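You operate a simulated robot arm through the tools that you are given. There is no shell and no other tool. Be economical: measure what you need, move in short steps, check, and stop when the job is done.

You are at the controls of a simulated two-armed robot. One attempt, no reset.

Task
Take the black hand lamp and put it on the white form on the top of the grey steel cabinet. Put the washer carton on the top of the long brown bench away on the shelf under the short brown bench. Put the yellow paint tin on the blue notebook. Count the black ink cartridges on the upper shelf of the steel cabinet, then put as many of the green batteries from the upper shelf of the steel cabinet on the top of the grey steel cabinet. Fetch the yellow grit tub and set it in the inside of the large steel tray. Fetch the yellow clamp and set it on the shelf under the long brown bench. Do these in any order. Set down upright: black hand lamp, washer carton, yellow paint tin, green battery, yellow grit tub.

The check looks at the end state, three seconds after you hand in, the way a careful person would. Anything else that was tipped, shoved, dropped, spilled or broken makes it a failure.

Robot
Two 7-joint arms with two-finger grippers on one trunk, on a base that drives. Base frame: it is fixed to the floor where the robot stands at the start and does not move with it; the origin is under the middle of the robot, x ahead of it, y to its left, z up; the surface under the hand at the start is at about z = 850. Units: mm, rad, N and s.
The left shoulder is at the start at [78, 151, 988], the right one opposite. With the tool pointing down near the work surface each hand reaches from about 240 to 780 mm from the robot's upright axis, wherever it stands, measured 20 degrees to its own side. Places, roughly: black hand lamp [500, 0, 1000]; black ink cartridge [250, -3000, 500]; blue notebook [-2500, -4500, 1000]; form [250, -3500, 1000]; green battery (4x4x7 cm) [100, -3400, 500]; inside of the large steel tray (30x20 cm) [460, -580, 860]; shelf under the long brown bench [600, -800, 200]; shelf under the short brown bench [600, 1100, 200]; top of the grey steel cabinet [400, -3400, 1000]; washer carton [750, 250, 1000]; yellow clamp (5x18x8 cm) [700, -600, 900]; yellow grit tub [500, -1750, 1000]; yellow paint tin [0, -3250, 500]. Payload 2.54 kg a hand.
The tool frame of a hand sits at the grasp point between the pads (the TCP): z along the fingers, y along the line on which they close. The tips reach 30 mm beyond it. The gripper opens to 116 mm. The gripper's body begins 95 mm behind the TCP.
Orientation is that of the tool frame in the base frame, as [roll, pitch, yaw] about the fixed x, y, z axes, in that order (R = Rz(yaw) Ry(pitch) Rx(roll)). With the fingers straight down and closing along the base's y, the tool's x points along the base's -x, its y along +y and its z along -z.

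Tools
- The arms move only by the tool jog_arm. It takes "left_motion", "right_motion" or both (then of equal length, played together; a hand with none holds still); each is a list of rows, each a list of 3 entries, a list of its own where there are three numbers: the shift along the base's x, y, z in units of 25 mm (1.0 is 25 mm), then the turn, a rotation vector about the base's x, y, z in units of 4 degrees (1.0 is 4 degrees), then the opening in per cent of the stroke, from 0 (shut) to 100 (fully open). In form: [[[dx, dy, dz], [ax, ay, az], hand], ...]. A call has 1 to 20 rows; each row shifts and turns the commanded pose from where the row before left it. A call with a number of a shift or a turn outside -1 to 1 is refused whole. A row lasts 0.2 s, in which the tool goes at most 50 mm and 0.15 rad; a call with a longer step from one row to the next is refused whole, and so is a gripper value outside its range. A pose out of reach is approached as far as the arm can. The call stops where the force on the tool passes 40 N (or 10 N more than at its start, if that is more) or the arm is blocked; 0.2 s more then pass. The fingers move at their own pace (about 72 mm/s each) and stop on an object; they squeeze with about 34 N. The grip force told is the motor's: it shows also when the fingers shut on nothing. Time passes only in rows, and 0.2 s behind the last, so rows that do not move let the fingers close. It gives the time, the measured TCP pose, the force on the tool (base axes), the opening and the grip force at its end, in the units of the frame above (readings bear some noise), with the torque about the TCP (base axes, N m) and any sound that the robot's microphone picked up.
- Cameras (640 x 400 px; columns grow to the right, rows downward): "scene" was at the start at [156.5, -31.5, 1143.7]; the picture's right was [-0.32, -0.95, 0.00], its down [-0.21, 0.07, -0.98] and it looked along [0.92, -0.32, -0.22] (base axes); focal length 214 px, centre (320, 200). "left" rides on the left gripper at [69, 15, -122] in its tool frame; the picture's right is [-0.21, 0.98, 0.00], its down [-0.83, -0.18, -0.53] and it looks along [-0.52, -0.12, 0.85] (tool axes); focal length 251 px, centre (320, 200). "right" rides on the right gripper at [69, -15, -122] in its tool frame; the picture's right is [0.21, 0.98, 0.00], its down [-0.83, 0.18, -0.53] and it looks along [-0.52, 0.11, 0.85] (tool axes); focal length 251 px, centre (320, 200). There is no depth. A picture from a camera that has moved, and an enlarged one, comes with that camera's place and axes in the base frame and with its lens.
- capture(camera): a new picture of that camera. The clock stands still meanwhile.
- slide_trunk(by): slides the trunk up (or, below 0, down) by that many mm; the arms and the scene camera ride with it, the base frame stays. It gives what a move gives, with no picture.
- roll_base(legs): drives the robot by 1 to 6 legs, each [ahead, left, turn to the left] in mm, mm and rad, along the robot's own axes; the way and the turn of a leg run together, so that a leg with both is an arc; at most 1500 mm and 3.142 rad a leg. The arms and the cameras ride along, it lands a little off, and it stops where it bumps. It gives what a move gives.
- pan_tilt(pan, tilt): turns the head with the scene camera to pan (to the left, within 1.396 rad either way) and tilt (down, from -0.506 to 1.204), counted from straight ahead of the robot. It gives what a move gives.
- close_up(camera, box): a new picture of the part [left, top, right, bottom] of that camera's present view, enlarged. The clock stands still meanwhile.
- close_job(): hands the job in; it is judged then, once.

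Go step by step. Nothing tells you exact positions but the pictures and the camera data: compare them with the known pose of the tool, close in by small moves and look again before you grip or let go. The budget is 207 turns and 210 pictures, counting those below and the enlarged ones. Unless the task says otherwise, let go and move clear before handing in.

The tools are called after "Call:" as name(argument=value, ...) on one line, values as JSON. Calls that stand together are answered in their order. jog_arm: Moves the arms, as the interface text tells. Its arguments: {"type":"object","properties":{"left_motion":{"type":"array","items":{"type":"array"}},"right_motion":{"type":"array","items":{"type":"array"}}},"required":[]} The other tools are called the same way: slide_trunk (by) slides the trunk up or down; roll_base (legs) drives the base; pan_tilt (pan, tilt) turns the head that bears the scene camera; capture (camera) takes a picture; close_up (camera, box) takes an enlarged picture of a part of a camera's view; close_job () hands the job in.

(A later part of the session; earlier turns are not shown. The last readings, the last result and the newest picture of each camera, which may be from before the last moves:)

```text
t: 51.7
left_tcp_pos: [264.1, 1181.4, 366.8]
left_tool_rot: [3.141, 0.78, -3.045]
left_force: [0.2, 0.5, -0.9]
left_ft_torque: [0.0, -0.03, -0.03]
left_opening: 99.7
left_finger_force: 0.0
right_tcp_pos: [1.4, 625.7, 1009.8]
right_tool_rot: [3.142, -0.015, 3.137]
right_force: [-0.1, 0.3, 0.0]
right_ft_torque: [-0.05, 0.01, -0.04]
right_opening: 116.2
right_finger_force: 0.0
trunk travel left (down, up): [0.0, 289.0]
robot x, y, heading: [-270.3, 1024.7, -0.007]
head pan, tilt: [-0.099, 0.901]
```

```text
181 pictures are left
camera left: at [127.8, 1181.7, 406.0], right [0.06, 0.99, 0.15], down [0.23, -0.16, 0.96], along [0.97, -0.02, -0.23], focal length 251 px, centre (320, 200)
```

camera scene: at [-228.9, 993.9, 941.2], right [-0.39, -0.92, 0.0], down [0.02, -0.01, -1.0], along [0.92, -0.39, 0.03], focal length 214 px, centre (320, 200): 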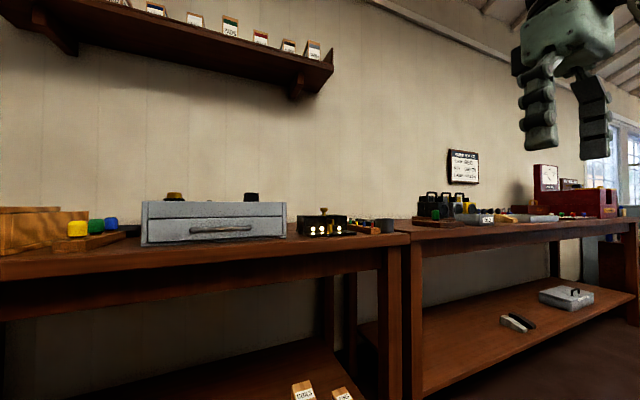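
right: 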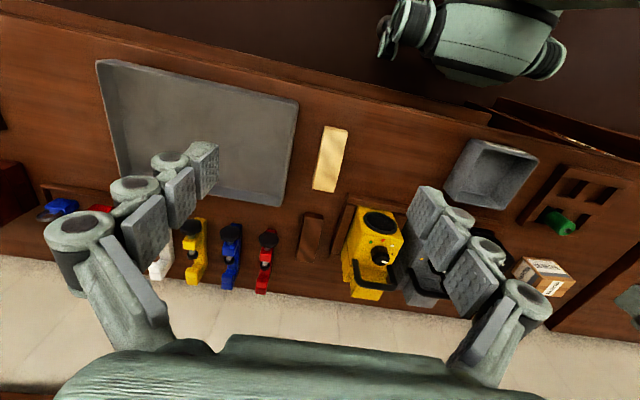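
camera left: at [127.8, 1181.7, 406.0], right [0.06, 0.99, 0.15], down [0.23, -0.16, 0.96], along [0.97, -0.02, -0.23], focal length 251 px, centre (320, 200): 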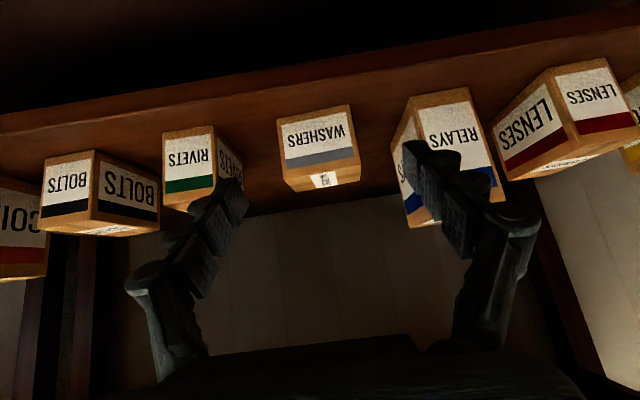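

The washer carton stands upright in the gap. I back off, raise the trunk, and bring the left hand back up.

Call:
roll_base(legs=[[-430, 0, 0]])

Call:
slide_trunk(by=225)

Call:
jog_arm(left_motion=[[[-0.5, 0, 1], [0, 0, 0], 100], [[-0.5, 0, 1], [0, 0, 0], 100], [[-0.5, 0, 1], [0, 0, 0], 100], [[-0.5, 0, 1], [0, 0, 0], 100], [[0, 0, 1], [0, 0.9, 0], 100], [[0, 0, 1], [0, 0.9, 0], 100], [[0, 0, 1], [0, 0.9, 0], 100], [[0, 0, 1], [0, 0.9, 0], 100], [[0, 0, 1], [0, 0.9, 0], 100], [[0, 0, 1], [0, 0.9, 0], 100], [[0, 0, 1], [0, 0.9, 0], 100], [[0, 0, 1], [0, 0.9, 0], 100], [[0, 0, 1], [0, 0.9, 0], 100], [[0, 0, 1], [0, 0.9, 0], 100], [[0, 0, 1], [0, 0.9, -0.7], 100], [[0, 0, 1], [0, 0.9, -0.7], 100], [[0, 0, 1], [0, 0.4, 0], 100], [[-1, 0, 1], [0, 0, 0], 100], [[-1, 0, 1], [0, 0, 0], 100], [[-1, 0, 0.5], [0, 0, 0], 100]])

Call:
pan_tilt(pan=0, tilt=0.5)

Call:
capture(camera="scene")

```text
t: 54.3
left_tcp_pos: [-160.1, 1182.2, 366.3]
left_tool_rot: [-3.141, 0.781, -3.042]
left_force: [0.2, 0.2, 0.5]
left_ft_torque: [0.0, -0.03, 0.0]
left_opening: 99.7
left_finger_force: 0.1
right_tcp_pos: [-420.7, 627.7, 1009.1]
right_tool_rot: [3.14, -0.015, 3.138]
right_force: [-0.2, 0.8, -0.6]
right_ft_torque: [-0.01, 0.0, 0.01]
right_opening: 115.8
right_finger_force: 0.0
trunk travel left (down, up): [0.0, 289.0]
robot x, y, heading: [-690.0, 1025.8, 0.0]
head pan, tilt: [-0.099, 0.901]
```

```text
t: 56.7
left_tcp_pos: [-159.7, 1182.7, 591.8]
left_tool_rot: [-3.141, 0.782, -3.044]
left_force: [-0.4, 0.4, 1.2]
left_ft_torque: [0.0, 0.0, 0.01]
left_opening: 99.6
left_finger_force: 0.2
right_tcp_pos: [-418.9, 629.4, 1231.7]
right_tool_rot: [3.138, -0.02, 3.136]
right_force: [0.3, 0.7, 0.3]
right_ft_torque: [-0.02, -0.02, 0.01]
right_opening: 116.2
right_finger_force: 0.0
trunk travel left (down, up): [-225.0, 64.0]
robot x, y, heading: [-685.6, 1027.0, -0.003]
head pan, tilt: [-0.099, 0.901]
```

```text
t: 60.9
left_tcp_pos: [-287.0, 1187.3, 1080.6]
left_tool_rot: [3.082, -0.002, 3.115]
left_force: [-1.0, 0.2, -0.4]
left_ft_torque: [-0.02, 0.01, -0.03]
left_opening: 115.9
left_finger_force: 0.1
right_tcp_pos: [-420.3, 628.6, 1234.1]
right_tool_rot: [3.137, -0.019, 3.137]
right_force: [-0.3, -0.1, 0.1]
right_ft_torque: [-0.02, -0.03, -0.02]
right_opening: 116.0
right_finger_force: 0.2
trunk travel left (down, up): [-225.0, 64.0]
robot x, y, heading: [-692.0, 1026.7, -0.005]
head pan, tilt: [-0.099, 0.901]
```

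```text
t: 61.8
left_tcp_pos: [-285.7, 1187.7, 1080.4]
left_tool_rot: [3.082, -0.001, 3.115]
left_force: [0.4, -0.3, -1.5]
left_ft_torque: [0.0, 0.0, 0.0]
left_opening: 116.0
left_finger_force: 0.1
right_tcp_pos: [-420.5, 628.0, 1232.7]
right_tool_rot: [3.139, -0.019, 3.136]
right_force: [0.1, -0.6, -0.9]
right_ft_torque: [0.0, 0.01, 0.0]
right_opening: 116.2
right_finger_force: 0.0
trunk travel left (down, up): [-225.0, 64.0]
robot x, y, heading: [-687.9, 1025.3, -0.0]
head pan, tilt: [0.0, 0.499]
```

```text
180 pictures are left
camera scene: at [-537.7, 990.5, 1165.2], right [-0.37, -0.93, 0.0], down [0.01, -0.01, -1.0], along [0.93, -0.37, 0.01], focal length 214 px, centre (320, 200)
```

scene: 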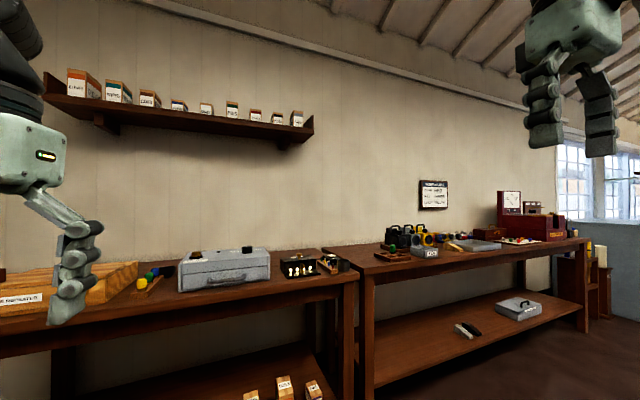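

The head appears stuck pointing right; the hand cameras serve well. I drive to stand before the clamps around (20,-400).

Call:
roll_base(legs=[[0, -1430, 0], [600, 0, 0]])

Call:
pan_tilt(pan=-0.4, tilt=0.6)

Call:
capture(camera="scene")

```text
t: 78.7
left_tcp_pos: [318.6, -226.3, 1080.8]
left_tool_rot: [3.083, 0.001, 3.136]
left_force: [0.3, -0.1, 0.1]
left_ft_torque: [-0.05, 0.0, 0.01]
left_opening: 116.1
left_finger_force: 0.1
right_tcp_pos: [197.0, -787.7, 1232.1]
right_tool_rot: [3.139, -0.019, -3.125]
right_force: [0.3, -0.3, 0.0]
right_ft_torque: [-0.03, 0.01, -0.04]
right_opening: 116.2
right_finger_force: 0.1
trunk travel left (down, up): [-225.0, 64.0]
robot x, y, heading: [-82.0, -396.0, 0.016]
head pan, tilt: [0.0, 0.499]
```

```text
t: 79.6
left_tcp_pos: [317.9, -226.8, 1081.2]
left_tool_rot: [3.08, 0.0, 3.134]
left_force: [-0.6, -0.5, -0.4]
left_ft_torque: [-0.01, 0.0, 0.03]
left_opening: 116.2
left_finger_force: 0.2
right_tcp_pos: [194.5, -788.6, 1232.2]
right_tool_rot: [3.136, -0.019, -3.124]
right_force: [0.6, -0.3, -0.1]
right_ft_torque: [0.01, 0.01, 0.01]
right_opening: 116.0
right_finger_force: 0.0
trunk travel left (down, up): [-225.0, 64.0]
robot x, y, heading: [-80.5, -397.0, 0.011]
head pan, tilt: [-0.4, 0.6]
```

```text
179 pictures are left
camera scene: at [70.0, -430.3, 1164.2], right [-0.38, -0.93, 0.0], down [0.0, 0.0, -1.0], along [0.93, -0.38, 0.0], focal length 214 px, centre (320, 200)
```

scene: 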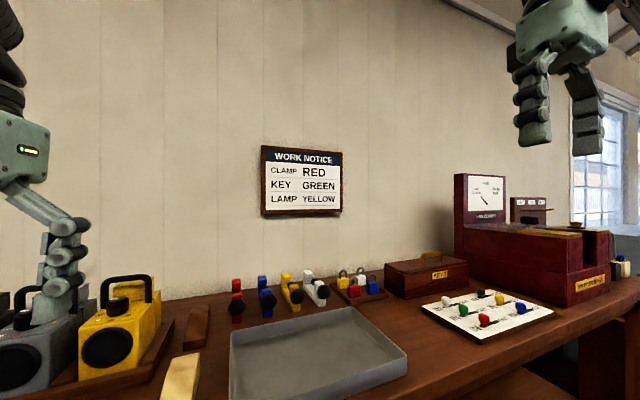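

The clamps stand behind the large tray. I bring the right hand above them to look.

Call:
jog_arm(right_motion=[[[1, 0.42, -0.3], [0, 0, 0], 100], [[1, 0.42, -0.3], [0, 0, 0], 100], [[1, 0.42, -0.3], [0, 0, 0], 100], [[1, 0.42, -0.3], [0, 0, 0], 100], [[1, 0.42, -0.3], [0, 0, 0], 100], [[1, 0.42, -0.3], [0, 0, 0], 100], [[1, 0.42, -0.3], [0, 0, 0], 100], [[1, 0.42, -0.3], [0, 0, 0], 100], [[1, 0.42, -0.3], [0, 0, 0], 100], [[1, 0.42, -0.3], [0, 0, 0], 100], [[1, 0.42, -0.3], [0, 0, 0], 100], [[1, 0.42, -0.3], [0, 0, 0], 100], [[1, 0.42, -0.3], [0, 0, 0], 100], [[1, 0.42, -0.3], [0, 0, 0], 100], [[1, 0.42, -0.3], [0, 0, 0], 100], [[0, 0, 0], [0, 0, 0], 100]])

Call:
capture(camera="right")

Call:
close_up(camera="right", box=[200, 120, 440, 270])

Call:
close_up(camera="scene", box=[200, 240, 420, 380])

```text
t: 83.0
left_tcp_pos: [318.4, -225.9, 1080.2]
left_tool_rot: [3.083, -0.001, 3.134]
left_force: [0.0, -0.3, 0.0]
left_ft_torque: [0.01, 0.02, 0.0]
left_opening: 116.1
left_finger_force: 0.1
right_tcp_pos: [570.4, -630.1, 1118.7]
right_tool_rot: [3.138, -0.017, -3.124]
right_force: [-0.3, 0.8, -0.2]
right_ft_torque: [-0.01, -0.02, -0.02]
right_opening: 115.9
right_finger_force: 0.0
trunk travel left (down, up): [-225.0, 64.0]
robot x, y, heading: [-80.8, -398.2, 0.018]
head pan, tilt: [-0.4, 0.6]
```

```text
178 pictures are left
camera right: at [504.9, -646.4, 1239.6], right [-0.23, 0.97, 0.01], down [0.83, 0.19, 0.52], along [0.5, 0.13, -0.85], focal length 251 px, centre (320, 200)
```

right: 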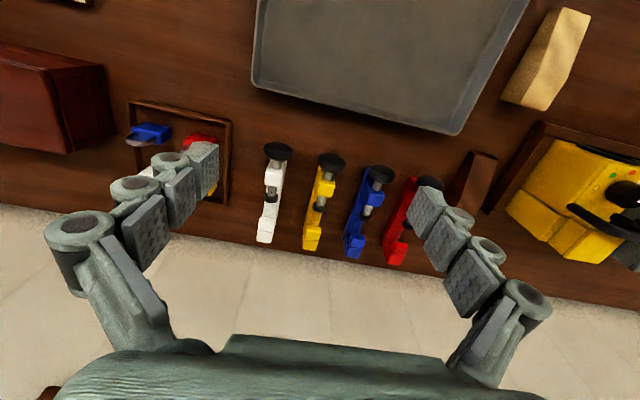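

```text
2.67 times, centred on (320, 195) of right
camera zoom: at [504.9, -646.4, 1239.6], right [-0.23, 0.97, 0.01], down [0.83, 0.19, 0.52], along [0.5, 0.13, -0.85], focal length 670 px, centre (320, 213)
```

zoom: 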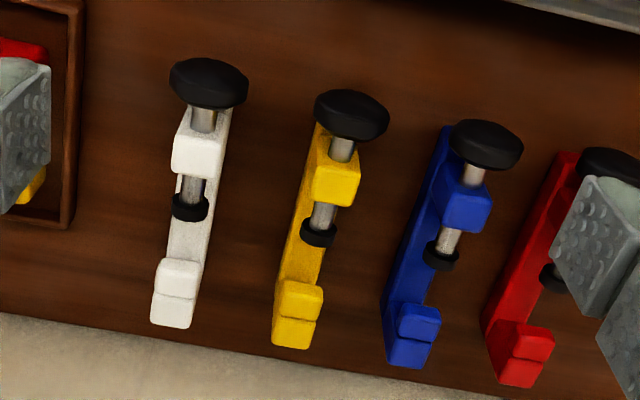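

```text
2.86 times, centred on (310, 310) of scene
camera zoom: at [68.5, -429.4, 1108.8], right [-0.37, -0.93, 0.0], down [-0.52, 0.21, -0.83], along [0.77, -0.31, -0.56], focal length 613 px, centre (349, -114)
```

zoom: 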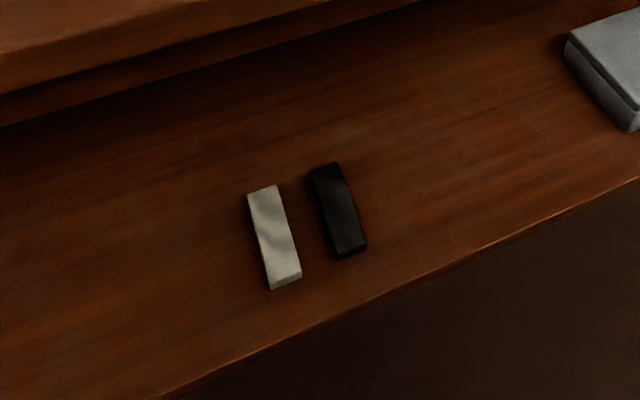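

The yellow clamp lies on its spine along x at y≈-596, jaws up, knob toward me, neighbours 74 mm apart. I'll tilt the right hand 30° and approach the near jaw with the fingers opened to ~64 mm.

Call:
jog_arm(right_motion=[[[0.25, 0.17, -0.6], [0, -0.94, 0], 58], [[0.25, 0.17, -0.6], [0, -0.94, 0], 58], [[0.25, 0.17, -0.6], [0, -0.94, 0], 58], [[0.25, 0.17, -0.6], [0, -0.94, 0], 58], [[0.25, 0.17, -0.6], [0, -0.94, 0], 58], [[0.25, 0.17, -0.6], [0, -0.94, 0], 58], [[0.25, 0.17, -0.6], [0, -0.94, 0], 58], [[0.25, 0.17, -0.6], [0, -0.94, 0], 58], [[0, 0, 0], [0, 0, 0], 58]])

Call:
capture(camera="right")

Call:
capture(camera="scene")

```text
t: 85.0
left_tcp_pos: [317.6, -226.0, 1079.9]
left_tool_rot: [3.083, 0.002, 3.134]
left_force: [0.1, -0.8, -0.4]
left_ft_torque: [-0.01, -0.01, 0.05]
left_opening: 115.9
left_finger_force: 0.1
right_tcp_pos: [626.6, -604.0, 1000.0]
right_tool_rot: [-3.135, 0.507, -3.121]
right_force: [-0.1, 0.2, 0.8]
right_ft_torque: [0.0, -0.04, 0.01]
right_opening: 67.4
right_finger_force: 0.0
right hand out of reach, approached as far as the arm can: row 8
trunk travel left (down, up): [-225.0, 64.0]
robot x, y, heading: [-83.8, -397.2, 0.019]
head pan, tilt: [-0.4, 0.6]
```

```text
175 pictures are left
camera right: at [506.8, -620.8, 1072.6], right [-0.2, 0.97, -0.11], down [0.46, 0.19, 0.87], along [0.86, 0.13, -0.49], focal length 251 px, centre (320, 200)
```

right: 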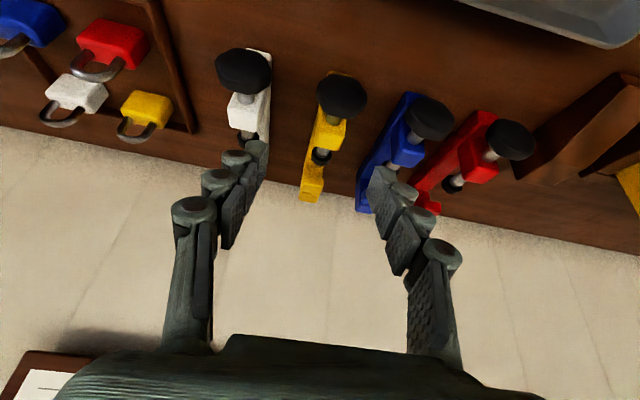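

```text
174 pictures are left
camera scene: at [68.5, -429.5, 1108.8], right [-0.37, -0.93, 0.0], down [-0.52, 0.21, -0.83], along [0.77, -0.31, -0.56], focal length 214 px, centre (320, 200)
```

scene: 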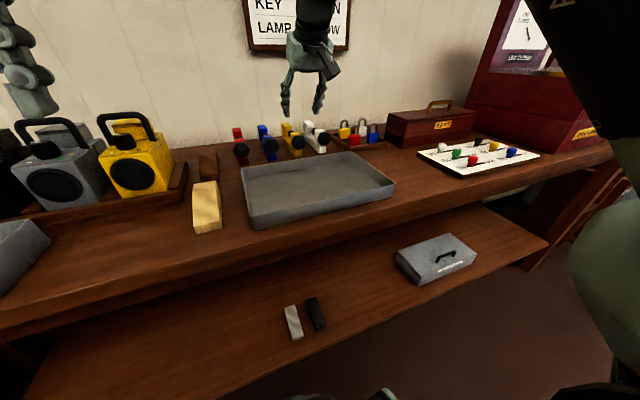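

The arm is at its reach limit here, so I pull the hand back 90 mm and drive 90 mm closer.

Call:
jog_arm(right_motion=[[[-0.9, 0.1, 0.1], [0, 0, 0], 58], [[-0.9, 0.1, 0], [0, 0, 0], 58], [[-0.9, 0, 0], [0, 0, 0], 58], [[-0.9, 0, 0], [0, 0, 0], 58]])

Call:
roll_base(legs=[[92, 0, -0.015]])

Call:
capture(camera="right")

Call:
close_up(camera="scene", box=[220, 20, 380, 200])

```text
t: 86.0
left_tcp_pos: [317.7, -225.7, 1081.0]
left_tool_rot: [3.082, 0.0, 3.134]
left_force: [-0.5, -0.3, 0.0]
left_ft_torque: [0.01, -0.02, -0.01]
left_opening: 116.1
left_finger_force: 0.1
right_tcp_pos: [561.9, -643.6, 1010.6]
right_tool_rot: [3.132, 0.492, -3.135]
right_force: [0.9, 0.5, 0.4]
right_ft_torque: [0.0, 0.01, 0.02]
right_opening: 67.2
right_finger_force: 0.0
right hand out of reach, approached as far as the arm can: row 1, 2, 3, 4
trunk travel left (down, up): [-225.0, 64.0]
robot x, y, heading: [-82.9, -394.2, 0.018]
head pan, tilt: [-0.4, 0.6]
```

```text
t: 87.1
left_tcp_pos: [409.4, -231.0, 1080.3]
left_tool_rot: [3.084, -0.002, 3.123]
left_force: [0.1, 0.4, 0.1]
left_ft_torque: [-0.01, 0.05, 0.02]
left_opening: 116.3
left_finger_force: 0.0
right_tcp_pos: [649.2, -650.8, 1011.1]
right_tool_rot: [3.134, 0.493, 3.138]
right_force: [0.6, 0.1, 0.1]
right_ft_torque: [-0.02, 0.0, 0.0]
right_opening: 67.3
right_finger_force: 0.0
trunk travel left (down, up): [-225.0, 64.0]
robot x, y, heading: [4.1, -397.8, 0.002]
head pan, tilt: [-0.4, 0.6]
```

```text
173 pictures are left
camera right: at [529.3, -666.8, 1084.2], right [-0.19, 0.98, -0.1], down [0.47, 0.18, 0.86], along [0.86, 0.12, -0.5], focal length 251 px, centre (320, 200)
```

right: 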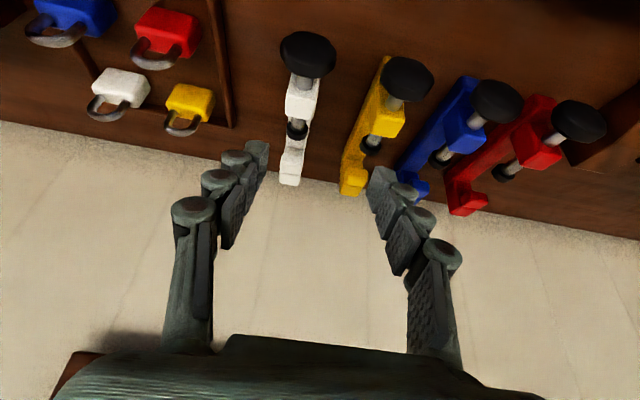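

```text
2.22 times, centred on (300, 110) of scene
camera zoom: at [159.8, -435.4, 1125.5], right [-0.42, -0.91, 0.0], down [-0.37, 0.17, -0.91], along [0.83, -0.38, -0.4], focal length 477 px, centre (364, 400)
```

zoom: 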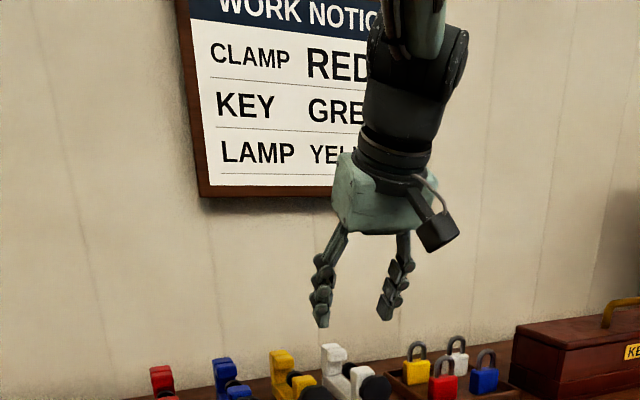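

The arm drifted sideways at a joint limit. I try moving up and inwards from here to free it.

Call:
jog_arm(right_motion=[[[-0.5, 0, 1], [0, 0, 0], 58], [[-0.5, 0.5, 1], [0, 0, 0], 58], [[-0.5, 1, 0], [0, 0, 0], 58], [[-0.5, 0.5, 0], [0, 0, 0], 58]])

```text
t: 88.1
left_tcp_pos: [409.3, -231.2, 1080.7]
left_tool_rot: [3.083, 0.0, 3.123]
left_force: [-0.2, 1.0, 0.1]
left_ft_torque: [-0.02, 0.02, -0.02]
left_opening: 116.0
left_finger_force: 0.1
right_tcp_pos: [617.8, -643.7, 1069.4]
right_tool_rot: [3.129, 0.486, 3.135]
right_force: [-0.5, 0.3, 0.1]
right_ft_torque: [0.03, 0.0, 0.04]
right_opening: 67.4
right_finger_force: 0.1
right hand out of reach, approached as far as the arm can: row 3, 4
trunk travel left (down, up): [-225.0, 64.0]
robot x, y, heading: [6.4, -397.4, 0.003]
head pan, tilt: [-0.4, 0.6]
```

Inward motion is limited in this posture. I'll untilt, bring the right hand inward close to the body to change the elbow posture, then go out again.

Call:
jog_arm(right_motion=[[[-0.5, 0, 0.5], [0, 0.94, 0], 58], [[-0.5, 0, 0.5], [0, 0.94, 0], 58], [[-0.5, 0, 0.5], [0, 0.94, 0], 58], [[-0.5, 0, 0.5], [0, 0.94, 0], 58], [[-0.5, 0, 0], [0, 0.94, 0], 58], [[-0.5, 0, 0], [0, 0.94, 0], 58], [[-0.5, 0, 0], [0, 0.94, 0], 58], [[-0.5, 0, 0], [0, 0.5, 0], 58], [[-0.5, 0, 0], [0, 0, 0], 58], [[-1, 0, 0], [0, 0, 0], 58], [[-1, 0, 0], [0, 0, 0], 58]])

Call:
jog_arm(right_motion=[[[-0.5, 1, 0], [0, 0, 0], 58], [[-0.5, 1, 0], [0, 0, 0], 58], [[-0.5, 1, 0], [0, 0, 0], 58], [[0, 1, 0], [0, 0, 0], 58], [[0, 1, 0], [0, 0, 0], 58]])

```text
t: 90.5
left_tcp_pos: [408.1, -230.3, 1081.6]
left_tool_rot: [3.083, 0.0, 3.123]
left_force: [-0.2, 0.0, -0.5]
left_ft_torque: [0.02, 0.01, -0.01]
left_opening: 115.7
left_finger_force: 0.0
right_tcp_pos: [456.6, -640.9, 1121.6]
right_tool_rot: [3.139, -0.005, 3.137]
right_force: [-0.2, -0.4, -0.4]
right_ft_torque: [0.06, -0.07, 0.03]
right_opening: 67.3
right_finger_force: 0.1
trunk travel left (down, up): [-225.0, 64.0]
robot x, y, heading: [7.8, -397.2, 0.006]
head pan, tilt: [-0.4, 0.6]
```

```text
t: 91.7
left_tcp_pos: [408.3, -231.8, 1079.7]
left_tool_rot: [3.082, 0.0, 3.123]
left_force: [0.3, -1.0, -0.5]
left_ft_torque: [0.02, 0.0, 0.02]
left_opening: 116.1
left_finger_force: 0.0
right_tcp_pos: [460.6, -610.5, 1167.5]
right_tool_rot: [3.134, -0.002, 3.136]
right_force: [0.1, -0.2, -0.4]
right_ft_torque: [0.02, 0.02, -0.03]
right_opening: 67.2
right_finger_force: 0.0
right hand out of reach, approached as far as the arm can: row 1, 2, 3, 4, 5
trunk travel left (down, up): [-225.0, 64.0]
robot x, y, heading: [9.7, -398.9, 0.003]
head pan, tilt: [-0.4, 0.6]
```

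The arm is caught at a joint limit. I move it outward and lower first, then try inward again.

Call:
jog_arm(right_motion=[[[0.2, -1, -0.6], [0, 0, 0], 58], [[0.2, -1, -0.6], [0, 0, 0], 58], [[0.2, -1, -0.6], [0, 0, 0], 58], [[0.5, -1, -0.6], [0, 0, 0], 58], [[0.5, -1, -0.6], [0, 0, 0], 58], [[0.5, -0.5, -0.6], [0, 0, 0], 58], [[0, 0, 0], [0, 0, 0], 58]])

Call:
jog_arm(right_motion=[[[0, 1, 0], [0, 0, 0], 58], [[0, 1, 0], [0, 0, 0], 58], [[0, 1, 0], [0, 0, 0], 58], [[0, 1, 0], [0, 0, 0], 58], [[0, 1, 0], [0, 0, 0], 58], [[0, 1, 0], [0, 0, 0], 58], [[0, 1, 0], [0, 0, 0], 58], [[0, 0, 0], [0, 0, 0], 58]])

Call:
capture(camera="scene")

```text
t: 93.3
left_tcp_pos: [408.3, -231.3, 1080.1]
left_tool_rot: [3.082, -0.001, 3.122]
left_force: [-0.4, 0.7, 0.1]
left_ft_torque: [-0.01, -0.01, -0.04]
left_opening: 116.1
left_finger_force: 0.0
right_tcp_pos: [512.6, -749.3, 1078.8]
right_tool_rot: [3.139, 0.0, 3.138]
right_force: [-0.1, 0.2, -0.5]
right_ft_torque: [-0.03, 0.01, 0.0]
right_opening: 67.3
right_finger_force: 0.0
trunk travel left (down, up): [-225.0, 64.0]
robot x, y, heading: [5.8, -393.4, -0.002]
head pan, tilt: [-0.4, 0.6]
```

```text
t: 95.1
left_tcp_pos: [409.1, -231.1, 1081.1]
left_tool_rot: [3.083, 0.0, 3.124]
left_force: [-0.4, 0.4, 0.1]
left_ft_torque: [0.03, 0.03, -0.01]
left_opening: 116.1
left_finger_force: 0.0
right_tcp_pos: [533.0, -604.3, 1094.1]
right_tool_rot: [3.134, -0.004, 3.139]
right_force: [1.0, 0.2, 0.1]
right_ft_torque: [0.0, 0.02, -0.01]
right_opening: 67.2
right_finger_force: 0.0
right hand out of reach, approached as far as the arm can: row 6, 7
trunk travel left (down, up): [-225.0, 64.0]
robot x, y, heading: [7.6, -399.5, 0.002]
head pan, tilt: [-0.4, 0.6]
```

```text
171 pictures are left
camera scene: at [159.1, -437.4, 1141.3], right [-0.44, -0.9, 0.0], down [-0.22, 0.11, -0.97], along [0.87, -0.42, -0.24], focal length 214 px, centre (320, 200)
```

scene: 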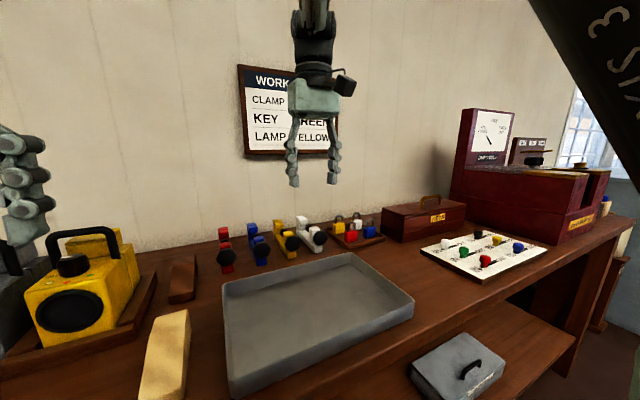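

The head seems to interact with the right arm. I turn the head up and left and retry the inward move.

Call:
pan_tilt(pan=0.3, tilt=0.0)

Call:
jog_arm(right_motion=[[[0, 0.5, -0.5], [0, 0, 0], 58], [[0, 1, -0.5], [0, 0, 0], 58], [[0, 1, 0], [0, 0, 0], 58], [[0, 0, 0], [0, 0, 0], 58]])

Call:
capture(camera="scene")

Call:
capture(camera="left")

```text
t: 96.1
left_tcp_pos: [408.6, -230.3, 1079.8]
left_tool_rot: [3.082, 0.0, 3.123]
left_force: [1.2, -0.2, 0.3]
left_ft_torque: [0.0, 0.01, 0.01]
left_opening: 115.9
left_finger_force: 0.1
right_tcp_pos: [532.6, -606.7, 1096.5]
right_tool_rot: [3.137, -0.002, 3.139]
right_force: [-1.1, 0.5, 0.7]
right_ft_torque: [-0.01, -0.01, 0.02]
right_opening: 67.1
right_finger_force: 0.1
trunk travel left (down, up): [-225.0, 64.0]
robot x, y, heading: [9.3, -395.8, 0.004]
head pan, tilt: [0.3, 0.0]
```

```text
t: 97.1
left_tcp_pos: [408.7, -229.7, 1079.4]
left_tool_rot: [3.082, 0.0, 3.123]
left_force: [0.0, 0.3, 0.0]
left_ft_torque: [-0.03, 0.0, -0.01]
left_opening: 115.9
left_finger_force: 0.0
right_tcp_pos: [565.6, -581.8, 1090.4]
right_tool_rot: [3.135, -0.001, 3.137]
right_force: [1.3, 0.2, -0.6]
right_ft_torque: [0.04, 0.03, 0.02]
right_opening: 67.3
right_finger_force: 0.0
right hand out of reach, approached as far as the arm can: row 1, 2, 3
trunk travel left (down, up): [-225.0, 64.0]
robot x, y, heading: [5.7, -393.7, -0.001]
head pan, tilt: [0.3, 0.0]
```

```text
170 pictures are left
camera scene: at [163.7, -413.8, 1163.3], right [-0.19, -0.98, 0.0], down [-0.01, 0.0, -1.0], along [0.98, -0.19, -0.01], focal length 214 px, centre (320, 200)
```

scene: 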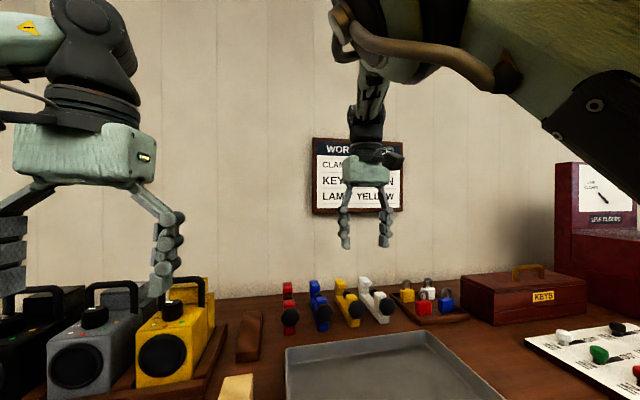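

```text
169 pictures are left
camera left: at [339.8, -222.6, 1204.4], right [0.23, 0.97, 0.06], down [0.82, -0.23, 0.52], along [0.52, -0.07, -0.85], focal length 251 px, centre (320, 200)
```

left: 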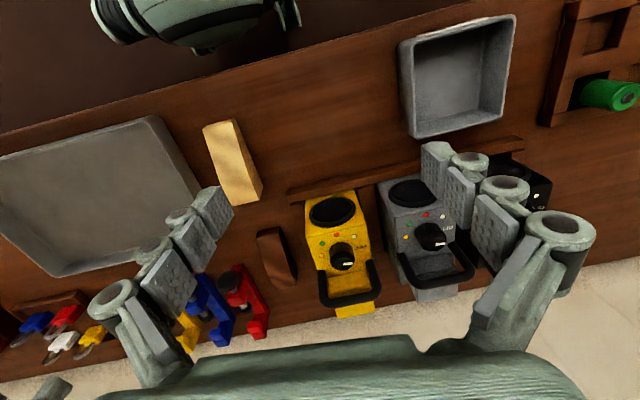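

I'll avoid the inward limit by shifting the base left so the clamp lies further to my right: hand outward first, then the base 110 mm left.

Call:
jog_arm(right_motion=[[[-0.4, -1, 0], [0, 0, 0], 58], [[-0.4, -1, 0], [0, 0, 0], 58], [[-0.4, -1, 0], [0, 0, 0], 58], [[-0.4, -1, 0], [0, 0, 0], 58], [[-0.4, -1, 0], [0, 0, 0], 58], [[-0.4, 0, 0], [0, 0, 0], 58]])

Call:
roll_base(legs=[[0, 120, 0]])

Call:
jog_arm(right_motion=[[[0, 0, -0.5], [0, -0.94, 0], 58], [[0, 0, -0.5], [0, -0.94, 0], 58], [[0, 0, -0.5], [0, -0.94, 0], 58], [[0, 0, -0.5], [0, -0.94, 0], 58], [[0, 0, 0], [0, -0.94, 0], 58], [[0, 0, 0], [0, -0.94, 0], 58], [[0, 0, 0], [0, -0.94, 0], 58], [[0, 0, 0], [0, -0.94, 0], 58], [[0, 0, 0], [0, 0, 0], 58]])

```text
t: 98.5
left_tcp_pos: [408.6, -231.4, 1080.4]
left_tool_rot: [3.082, 0.0, 3.122]
left_force: [-0.1, 0.1, 0.2]
left_ft_torque: [0.01, 0.0, -0.01]
left_opening: 116.3
left_finger_force: 0.1
right_tcp_pos: [505.3, -709.2, 1087.4]
right_tool_rot: [3.129, -0.004, 3.135]
right_force: [-0.6, 0.4, -0.2]
right_ft_torque: [0.03, -0.03, -0.03]
right_opening: 67.4
right_finger_force: 0.1
trunk travel left (down, up): [-225.0, 64.0]
robot x, y, heading: [10.5, -396.3, 0.006]
head pan, tilt: [0.3, 0.0]
```

```text
t: 100.4
left_tcp_pos: [408.5, -107.1, 1080.0]
left_tool_rot: [3.082, 0.001, 3.122]
left_force: [0.5, 0.3, 0.3]
left_ft_torque: [-0.02, -0.02, 0.01]
left_opening: 116.0
left_finger_force: 0.0
right_tcp_pos: [506.0, -586.2, 1089.2]
right_tool_rot: [3.131, -0.004, 3.133]
right_force: [0.3, -0.3, 0.0]
right_ft_torque: [0.01, 0.0, -0.03]
right_opening: 67.3
right_finger_force: 0.1
trunk travel left (down, up): [-225.0, 64.0]
robot x, y, heading: [4.7, -271.4, 0.007]
head pan, tilt: [0.3, 0.0]
```

```text
t: 102.4
left_tcp_pos: [408.6, -106.4, 1078.8]
left_tool_rot: [3.081, 0.0, 3.123]
left_force: [0.4, -0.6, 0.0]
left_ft_torque: [0.0, 0.01, -0.02]
left_opening: 115.9
left_finger_force: 0.0
right_tcp_pos: [512.2, -592.5, 1035.1]
right_tool_rot: [3.125, 0.519, 3.133]
right_force: [0.4, -0.2, 0.0]
right_ft_torque: [-0.01, 0.03, 0.03]
right_opening: 67.1
right_finger_force: 0.1
right hand out of reach, approached as far as the arm can: row 8
trunk travel left (down, up): [-225.0, 64.0]
robot x, y, heading: [5.3, -270.5, 0.006]
head pan, tilt: [0.3, 0.0]
```

The right wrist is near its limit with a tilt; the left arm proved good at this, so I'll use it for the clamp. I untilt and retract the right hand, then move the base right so the clamp lies to my left-front.

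Call:
jog_arm(right_motion=[[[-0.5, 0, 0.5], [0, 0.94, 0], 100], [[-0.5, 0, 0.5], [0, 0.94, 0], 100], [[-0.5, 0, 0.5], [0, 0.94, 0], 100], [[-0.5, 0, 0.5], [0, 0.94, 0], 100], [[-0.5, -0.5, 0.5], [0, 0.94, 0], 100], [[-0.5, -0.5, 0.5], [0, 0.94, 0], 100], [[-0.8, -0.5, 0.5], [0, 0.94, 0], 100], [[-0.8, -0.5, 0.5], [0, 0.7, 0], 100], [[-0.8, -0.5, 0.5], [0, 0, 0], 100], [[-0.8, -0.3, 0.5], [0, 0, 0], 100]])

Call:
roll_base(legs=[[-150, 0, 0], [0, -530, 0]])

Call:
capture(camera="scene")

Call:
capture(camera="left")

```text
t: 104.6
left_tcp_pos: [407.9, -106.6, 1079.8]
left_tool_rot: [3.082, -0.001, 3.121]
left_force: [0.1, 0.9, 0.4]
left_ft_torque: [-0.02, 0.04, -0.02]
left_opening: 115.8
left_finger_force: 0.0
right_tcp_pos: [354.8, -661.2, 1164.8]
right_tool_rot: [3.132, 0.014, 3.135]
right_force: [-0.4, -0.2, 0.4]
right_ft_torque: [-0.01, 0.02, 0.02]
right_opening: 115.9
right_finger_force: 0.0
trunk travel left (down, up): [-225.0, 64.0]
robot x, y, heading: [3.2, -272.4, 0.009]
head pan, tilt: [0.3, 0.0]
```

```text
t: 111.3
left_tcp_pos: [259.0, -648.7, 1080.5]
left_tool_rot: [3.082, -0.002, 3.123]
left_force: [0.8, 0.5, -0.6]
left_ft_torque: [0.0, -0.01, 0.01]
left_opening: 116.1
left_finger_force: 0.0
right_tcp_pos: [207.5, -1203.8, 1162.8]
right_tool_rot: [3.132, 0.013, 3.134]
right_force: [0.5, 0.3, 0.7]
right_ft_torque: [-0.01, 0.0, 0.02]
right_opening: 116.0
right_finger_force: 0.1
trunk travel left (down, up): [-225.0, 64.0]
robot x, y, heading: [-143.0, -811.9, 0.007]
head pan, tilt: [0.3, 0.0]
```

```text
168 pictures are left
camera scene: at [15.3, -828.4, 1163.3], right [-0.15, -0.99, 0.0], down [-0.01, 0.0, -1.0], along [0.99, -0.15, -0.01], focal length 214 px, centre (320, 200)
```

scene: 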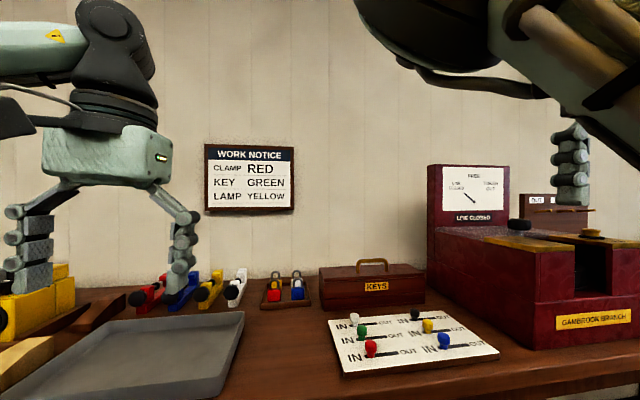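

```text
167 pictures are left
camera left: at [190.7, -640.7, 1204.4], right [0.23, 0.97, 0.06], down [0.82, -0.23, 0.52], along [0.52, -0.07, -0.85], focal length 251 px, centre (320, 200)
```

left: 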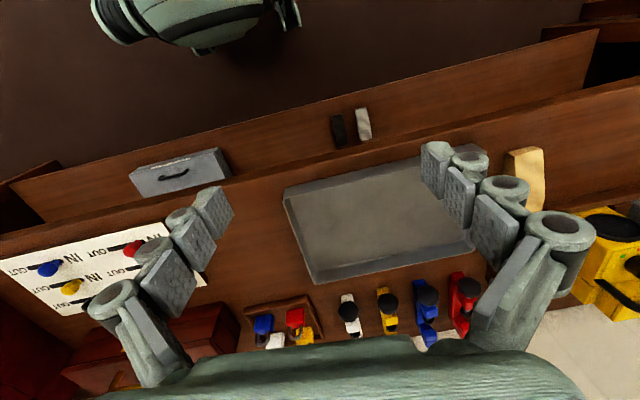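

I drive 145 mm ahead, then bring the left hand, tilted 30°, to a pre-grasp behind the yellow clamp.

Call:
roll_base(legs=[[145, 0, -0.007]])

Call:
jog_arm(left_motion=[[[0.8, 0.2, -0.3], [-0.85, -0.75, 0.25], 58], [[0.8, 0.2, -0.3], [0, -0.75, 0], 58], [[0.8, 0.2, -0.3], [0, -0.75, 0], 58], [[0.8, 0.2, -0.3], [0, -0.75, 0], 58], [[0.8, 0.2, -0.3], [0, -0.75, 0], 58], [[0.8, 0.2, -0.3], [0, -0.75, 0], 58], [[0.8, 0.2, -0.3], [0, -0.75, 0], 58], [[0.8, 0.2, -0.3], [0, -0.75, 0], 58], [[0.8, 0.2, -0.3], [0, -0.75, 0], 58], [[0.8, 0.2, -0.3], [0, -0.75, 0], 58], [[0, 0, 0], [0, 0, 0], 58]])

Call:
capture(camera="left")

```text
t: 112.6
left_tcp_pos: [403.9, -652.1, 1079.6]
left_tool_rot: [3.082, -0.003, 3.116]
left_force: [1.2, -0.7, -0.4]
left_ft_torque: [-0.02, 0.04, -0.01]
left_opening: 116.0
left_finger_force: 0.2
right_tcp_pos: [348.0, -1206.0, 1162.3]
right_tool_rot: [3.13, 0.009, 3.128]
right_force: [0.1, 0.4, 0.5]
right_ft_torque: [-0.01, 0.09, -0.02]
right_opening: 116.1
right_finger_force: 0.1
trunk travel left (down, up): [-225.0, 64.0]
robot x, y, heading: [2.6, -816.6, -0.001]
head pan, tilt: [0.3, 0.0]
```

```text
t: 115.0
left_tcp_pos: [603.4, -602.0, 1004.6]
left_tool_rot: [3.137, 0.525, 3.134]
left_force: [0.1, -0.4, 0.8]
left_ft_torque: [-0.04, -0.01, -0.01]
left_opening: 67.3
left_finger_force: 0.0
right_tcp_pos: [347.6, -1205.7, 1163.8]
right_tool_rot: [3.125, 0.011, 3.125]
right_force: [-0.7, -0.6, -0.3]
right_ft_torque: [0.0, 0.02, -0.01]
right_opening: 116.3
right_finger_force: 0.1
trunk travel left (down, up): [-225.0, 64.0]
robot x, y, heading: [3.7, -813.6, -0.003]
head pan, tilt: [0.3, 0.0]
```

```text
166 pictures are left
camera left: at [482.6, -586.3, 1077.4], right [0.19, 0.97, 0.11], down [0.45, -0.19, 0.88], along [0.87, -0.12, -0.47], focal length 251 px, centre (320, 200)
```

left: 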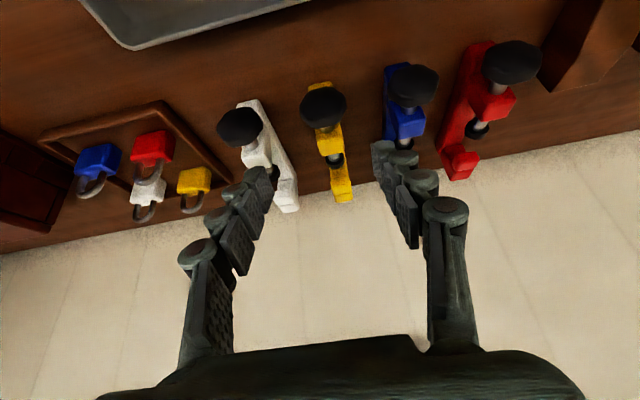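

The clamp's near jaw is around (665–672,-595). I go most of the way in and look.

Call:
jog_arm(left_motion=[[[0.6, 0.1, -0.8], [0, 0, 0], 58], [[0.6, 0.1, -0.8], [0, 0, 0], 58], [[0.6, 0.1, -0.8], [0, 0, 0], 58], [[0, 0, 0], [0, 0, 0], 58]])

Call:
capture(camera="left")

Call:
close_up(camera="scene", box=[120, 160, 320, 320])

```text
t: 116.0
left_tcp_pos: [647.9, -593.1, 945.1]
left_tool_rot: [3.135, 0.525, 3.133]
left_force: [0.1, -0.4, -1.0]
left_ft_torque: [-0.02, 0.0, -0.04]
left_opening: 67.4
left_finger_force: 0.0
right_tcp_pos: [347.5, -1205.6, 1163.6]
right_tool_rot: [3.129, 0.01, 3.127]
right_force: [0.3, -0.6, -0.1]
right_ft_torque: [-0.01, -0.03, 0.01]
right_opening: 115.8
right_finger_force: 0.0
trunk travel left (down, up): [-225.0, 64.0]
robot x, y, heading: [-1.2, -811.7, -0.0]
head pan, tilt: [0.3, 0.0]
```

```text
165 pictures are left
camera left: at [527.8, -578.6, 1018.4], right [0.19, 0.97, 0.11], down [0.45, -0.19, 0.88], along [0.87, -0.12, -0.47], focal length 251 px, centre (320, 200)
```

left: 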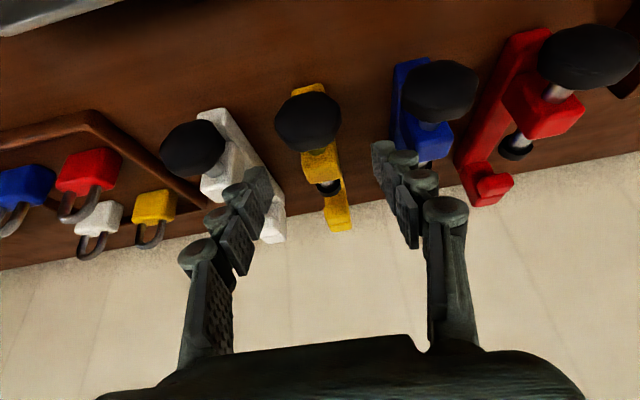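

```text
2.50 times, centred on (220, 240) of scene
camera zoom: at [157.8, -828.6, 1164.4], right [-0.15, -0.99, 0.0], down [0.0, 0.0, -1.0], along [0.99, -0.15, 0.0], focal length 536 px, centre (570, 100)
```

zoom: 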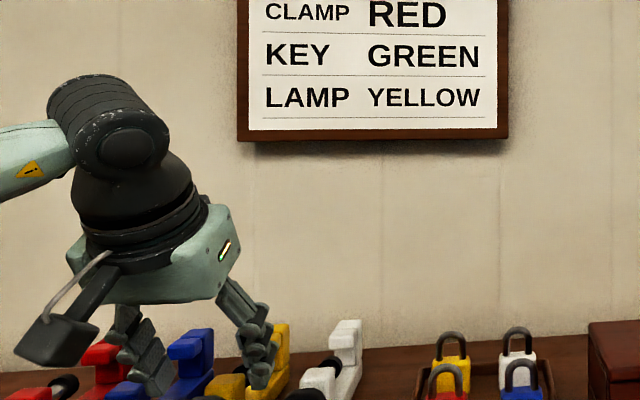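

Fingers straddle the clamp evenly, jaw top about z=900 at x≈681. I advance the last 60 mm and close.

Call:
jog_arm(left_motion=[[[0.43, -0.04, -0.7], [0, 0, 0], 58], [[0.43, -0.04, -0.7], [0, 0, 0], 58], [[0.43, -0.04, -0.7], [0, 0, 0], 58], [[0, 0, 0], [0, 0, 0], 58]])

Call:
capture(camera="left")

```text
t: 117.0
left_tcp_pos: [680.0, -600.0, 895.2]
left_tool_rot: [3.136, 0.523, 3.133]
left_force: [0.3, 0.4, -0.1]
left_ft_torque: [0.0, -0.05, -0.01]
left_opening: 67.4
left_finger_force: 0.1
right_tcp_pos: [346.8, -1204.4, 1163.4]
right_tool_rot: [3.13, 0.011, 3.126]
right_force: [0.2, 0.3, 0.2]
right_ft_torque: [-0.02, 0.01, 0.0]
right_opening: 115.9
right_finger_force: 0.1
trunk travel left (down, up): [-225.0, 64.0]
robot x, y, heading: [3.1, -812.1, -0.001]
head pan, tilt: [0.3, 0.0]
```

```text
163 pictures are left
camera left: at [559.3, -584.5, 966.3], right [0.19, 0.97, 0.11], down [0.45, -0.19, 0.87], along [0.87, -0.12, -0.47], focal length 251 px, centre (320, 200)
```

left: 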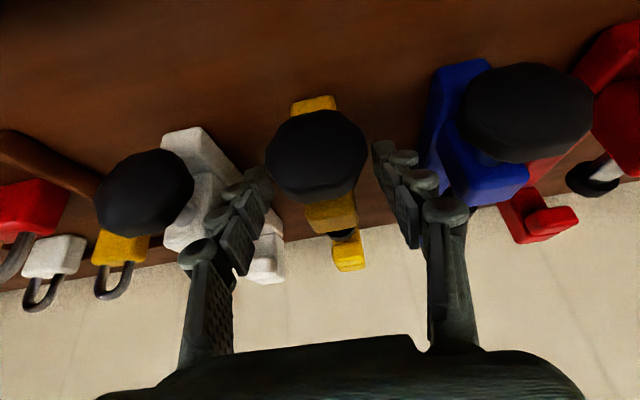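

Fingers are around the near jaw, slightly off by ~4 mm; I correct and close.

Call:
jog_arm(left_motion=[[[0, 0.16, 0], [0, 0, 0], 58], [[0, 0, 0], [0, 0, 0], 30], [[0, 0, 0], [0, 0, 0], 5], [[0, 0, 0], [0, 0, 0], 5], [[0, 0, 0], [0, 0, 0], 5]])

Call:
capture(camera="left")

```text
t: 118.2
left_tcp_pos: [681.5, -594.4, 894.7]
left_tool_rot: [3.136, 0.523, 3.133]
left_force: [0.3, 1.7, 0.0]
left_ft_torque: [-0.07, 0.11, 0.13]
left_opening: 25.3
left_finger_force: 34.2
right_tcp_pos: [347.0, -1204.6, 1163.6]
right_tool_rot: [3.129, 0.011, 3.127]
right_force: [-0.4, 0.1, 0.1]
right_ft_torque: [-0.02, 0.01, 0.03]
right_opening: 115.9
right_finger_force: 0.2
trunk travel left (down, up): [-225.0, 64.0]
robot x, y, heading: [-0.4, -811.1, -0.002]
head pan, tilt: [0.3, 0.0]
```

```text
162 pictures are left
camera left: at [560.0, -580.2, 966.7], right [0.19, 0.98, 0.11], down [0.45, -0.19, 0.87], along [0.87, -0.12, -0.47], focal length 251 px, centre (320, 200)
```

left: 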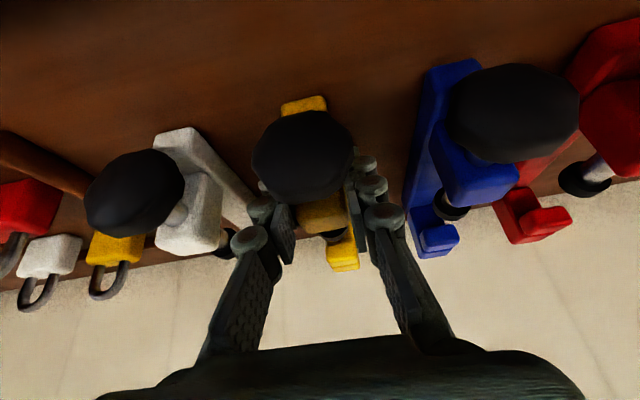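

The jaw is gripped (25 mm). I lift straight up and check.

Call:
jog_arm(left_motion=[[[0, 0, 0.5], [0, 0, 0], 5], [[0, 0, 1], [0, 0, 0], 5], [[0, 0, 1], [0, 0, 0], 5], [[0, 0, 1], [0, 0, 0], 5], [[0, 0, 1], [0, 0, 0], 5], [[-0.5, 0, 1], [0, 0, 0], 5], [[-1, 0, 0.5], [0, 0, 0], 5], [[-1, 0, 0], [0, 0, 0], 5], [[-1, 0, 0], [0, 0, 0], 5]])

Call:
capture(camera="left")

Call:
capture(camera="scene")

```text
t: 120.2
left_tcp_pos: [595.1, -595.3, 1043.1]
left_tool_rot: [3.138, 0.524, 3.131]
left_force: [-0.8, 0.5, -5.8]
left_ft_torque: [0.0, 0.22, -0.03]
left_opening: 25.6
left_finger_force: 33.9
right_tcp_pos: [348.0, -1205.4, 1163.7]
right_tool_rot: [3.129, 0.011, 3.127]
right_force: [0.1, -0.1, 0.0]
right_ft_torque: [-0.01, -0.01, 0.02]
right_opening: 115.9
right_finger_force: 0.1
trunk travel left (down, up): [-225.0, 64.0]
robot x, y, heading: [1.7, -813.1, 0.001]
head pan, tilt: [0.3, 0.0]
```

```text
161 pictures are left
camera left: at [473.5, -580.1, 1115.2], right [0.19, 0.98, 0.11], down [0.45, -0.19, 0.88], along [0.87, -0.12, -0.47], focal length 251 px, centre (320, 200)
```

left: 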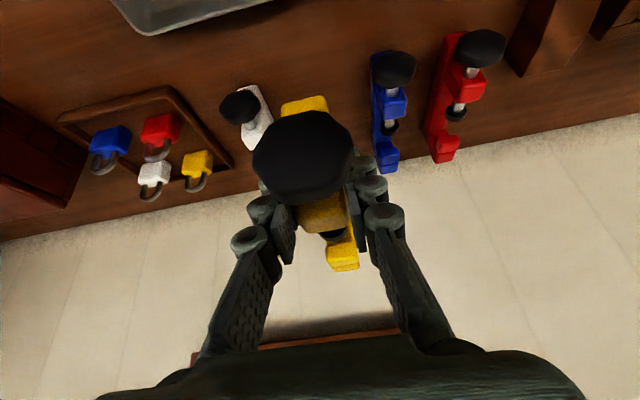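

```text
160 pictures are left
camera scene: at [157.9, -828.4, 1164.8], right [-0.15, -0.99, 0.0], down [0.01, 0.0, -1.0], along [0.99, -0.15, 0.01], focal length 214 px, centre (320, 200)
```

scene: 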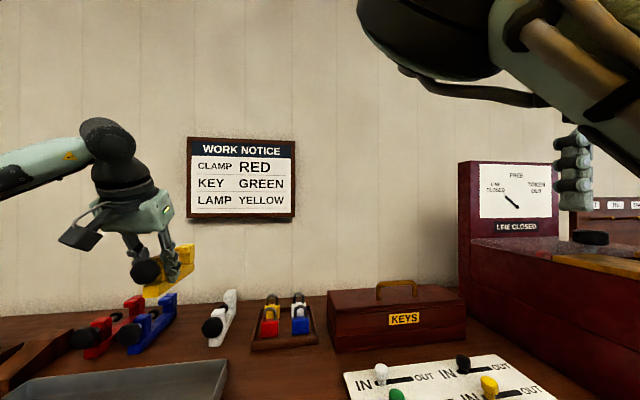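

The clamp is held well. I back off, shift right, lower the trunk and reach low, as with the carton; target on the shelf about (490,-800).

Call:
roll_base(legs=[[-600, 0, 0], [0, -200, 0]])

Call:
slide_trunk(by=-225)

Call:
jog_arm(left_motion=[[[0.3, -0.1, -1], [0, 0, 0], 5], [[0.3, -0.1, -1], [0, 0, 0], 5], [[0.3, -0.1, -1], [0, 0, 0], 5], [[0.3, -0.1, -1], [0, 0, 0], 5], [[0.3, -0.1, -1], [0, 0, 0], 5], [[0.3, -0.1, -1], [0, 0, 0], 5], [[0.3, 0, -1], [0, 0, 0], 5], [[0.3, 0, -1], [0, 0, 0], 5], [[0.3, 0, -1], [0, 0, 0], 5], [[0.3, 0, -1], [0, 0, 0], 5], [[0.3, 0, -1], [0, 0, 0], 5], [[0.3, 0, -1], [0, 0, 0], 5], [[0, 0, -1], [0, 0, 0], 5], [[0, 0, -1], [0, 0, 0], 5], [[0, 0, -1], [0, 0, 0], 5], [[0, 0, -1], [0, 0, 0], 5]])

Call:
capture(camera="left")

```text
t: 125.8
left_tcp_pos: [-34.1, -792.4, 1041.7]
left_tool_rot: [3.137, 0.524, 3.131]
left_force: [-0.8, -0.1, -3.9]
left_ft_torque: [0.02, 0.21, 0.0]
left_opening: 25.4
left_finger_force: 34.5
right_tcp_pos: [-281.6, -1401.1, 1163.7]
right_tool_rot: [3.128, 0.01, 3.122]
right_force: [-0.5, -1.0, 0.5]
right_ft_torque: [0.0, 0.03, 0.03]
right_opening: 115.8
right_finger_force: 0.0
trunk travel left (down, up): [-225.0, 64.0]
robot x, y, heading: [-626.3, -1008.1, -0.006]
head pan, tilt: [0.3, 0.0]
```

```text
t: 128.2
left_tcp_pos: [-32.6, -792.4, 817.5]
left_tool_rot: [3.137, 0.523, 3.13]
left_force: [-0.5, 0.5, -4.8]
left_ft_torque: [0.0, 0.21, 0.01]
left_opening: 25.1
left_finger_force: 34.3
right_tcp_pos: [-283.1, -1401.7, 937.3]
right_tool_rot: [3.128, 0.01, 3.122]
right_force: [-0.4, -0.3, 0.3]
right_ft_torque: [-0.01, 0.0, -0.04]
right_opening: 116.1
right_finger_force: 0.0
trunk travel left (down, up): [0.0, 289.0]
robot x, y, heading: [-627.1, -1006.9, -0.005]
head pan, tilt: [0.3, 0.0]
```

```text
t: 131.6
left_tcp_pos: [57.2, -809.2, 415.1]
left_tool_rot: [3.135, 0.523, 3.129]
left_force: [-0.6, 0.2, -4.5]
left_ft_torque: [0.02, 0.21, 0.03]
left_opening: 25.5
left_finger_force: 34.6
right_tcp_pos: [-283.0, -1400.4, 938.3]
right_tool_rot: [3.13, 0.011, 3.123]
right_force: [0.1, 0.1, 0.1]
right_ft_torque: [-0.01, -0.02, 0.02]
right_opening: 116.0
right_finger_force: 0.2
trunk travel left (down, up): [0.0, 289.0]
robot x, y, heading: [-627.8, -1007.5, -0.008]
head pan, tilt: [0.3, 0.0]
```

```text
159 pictures are left
camera left: at [-63.3, -794.2, 487.4], right [0.2, 0.97, 0.11], down [0.45, -0.19, 0.87], along [0.87, -0.12, -0.47], focal length 251 px, centre (320, 200)
```

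left: 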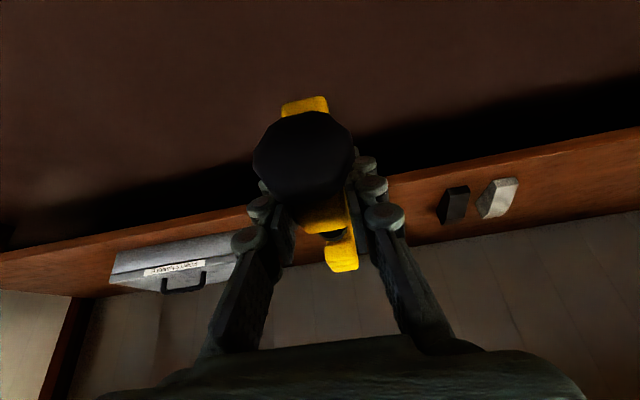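

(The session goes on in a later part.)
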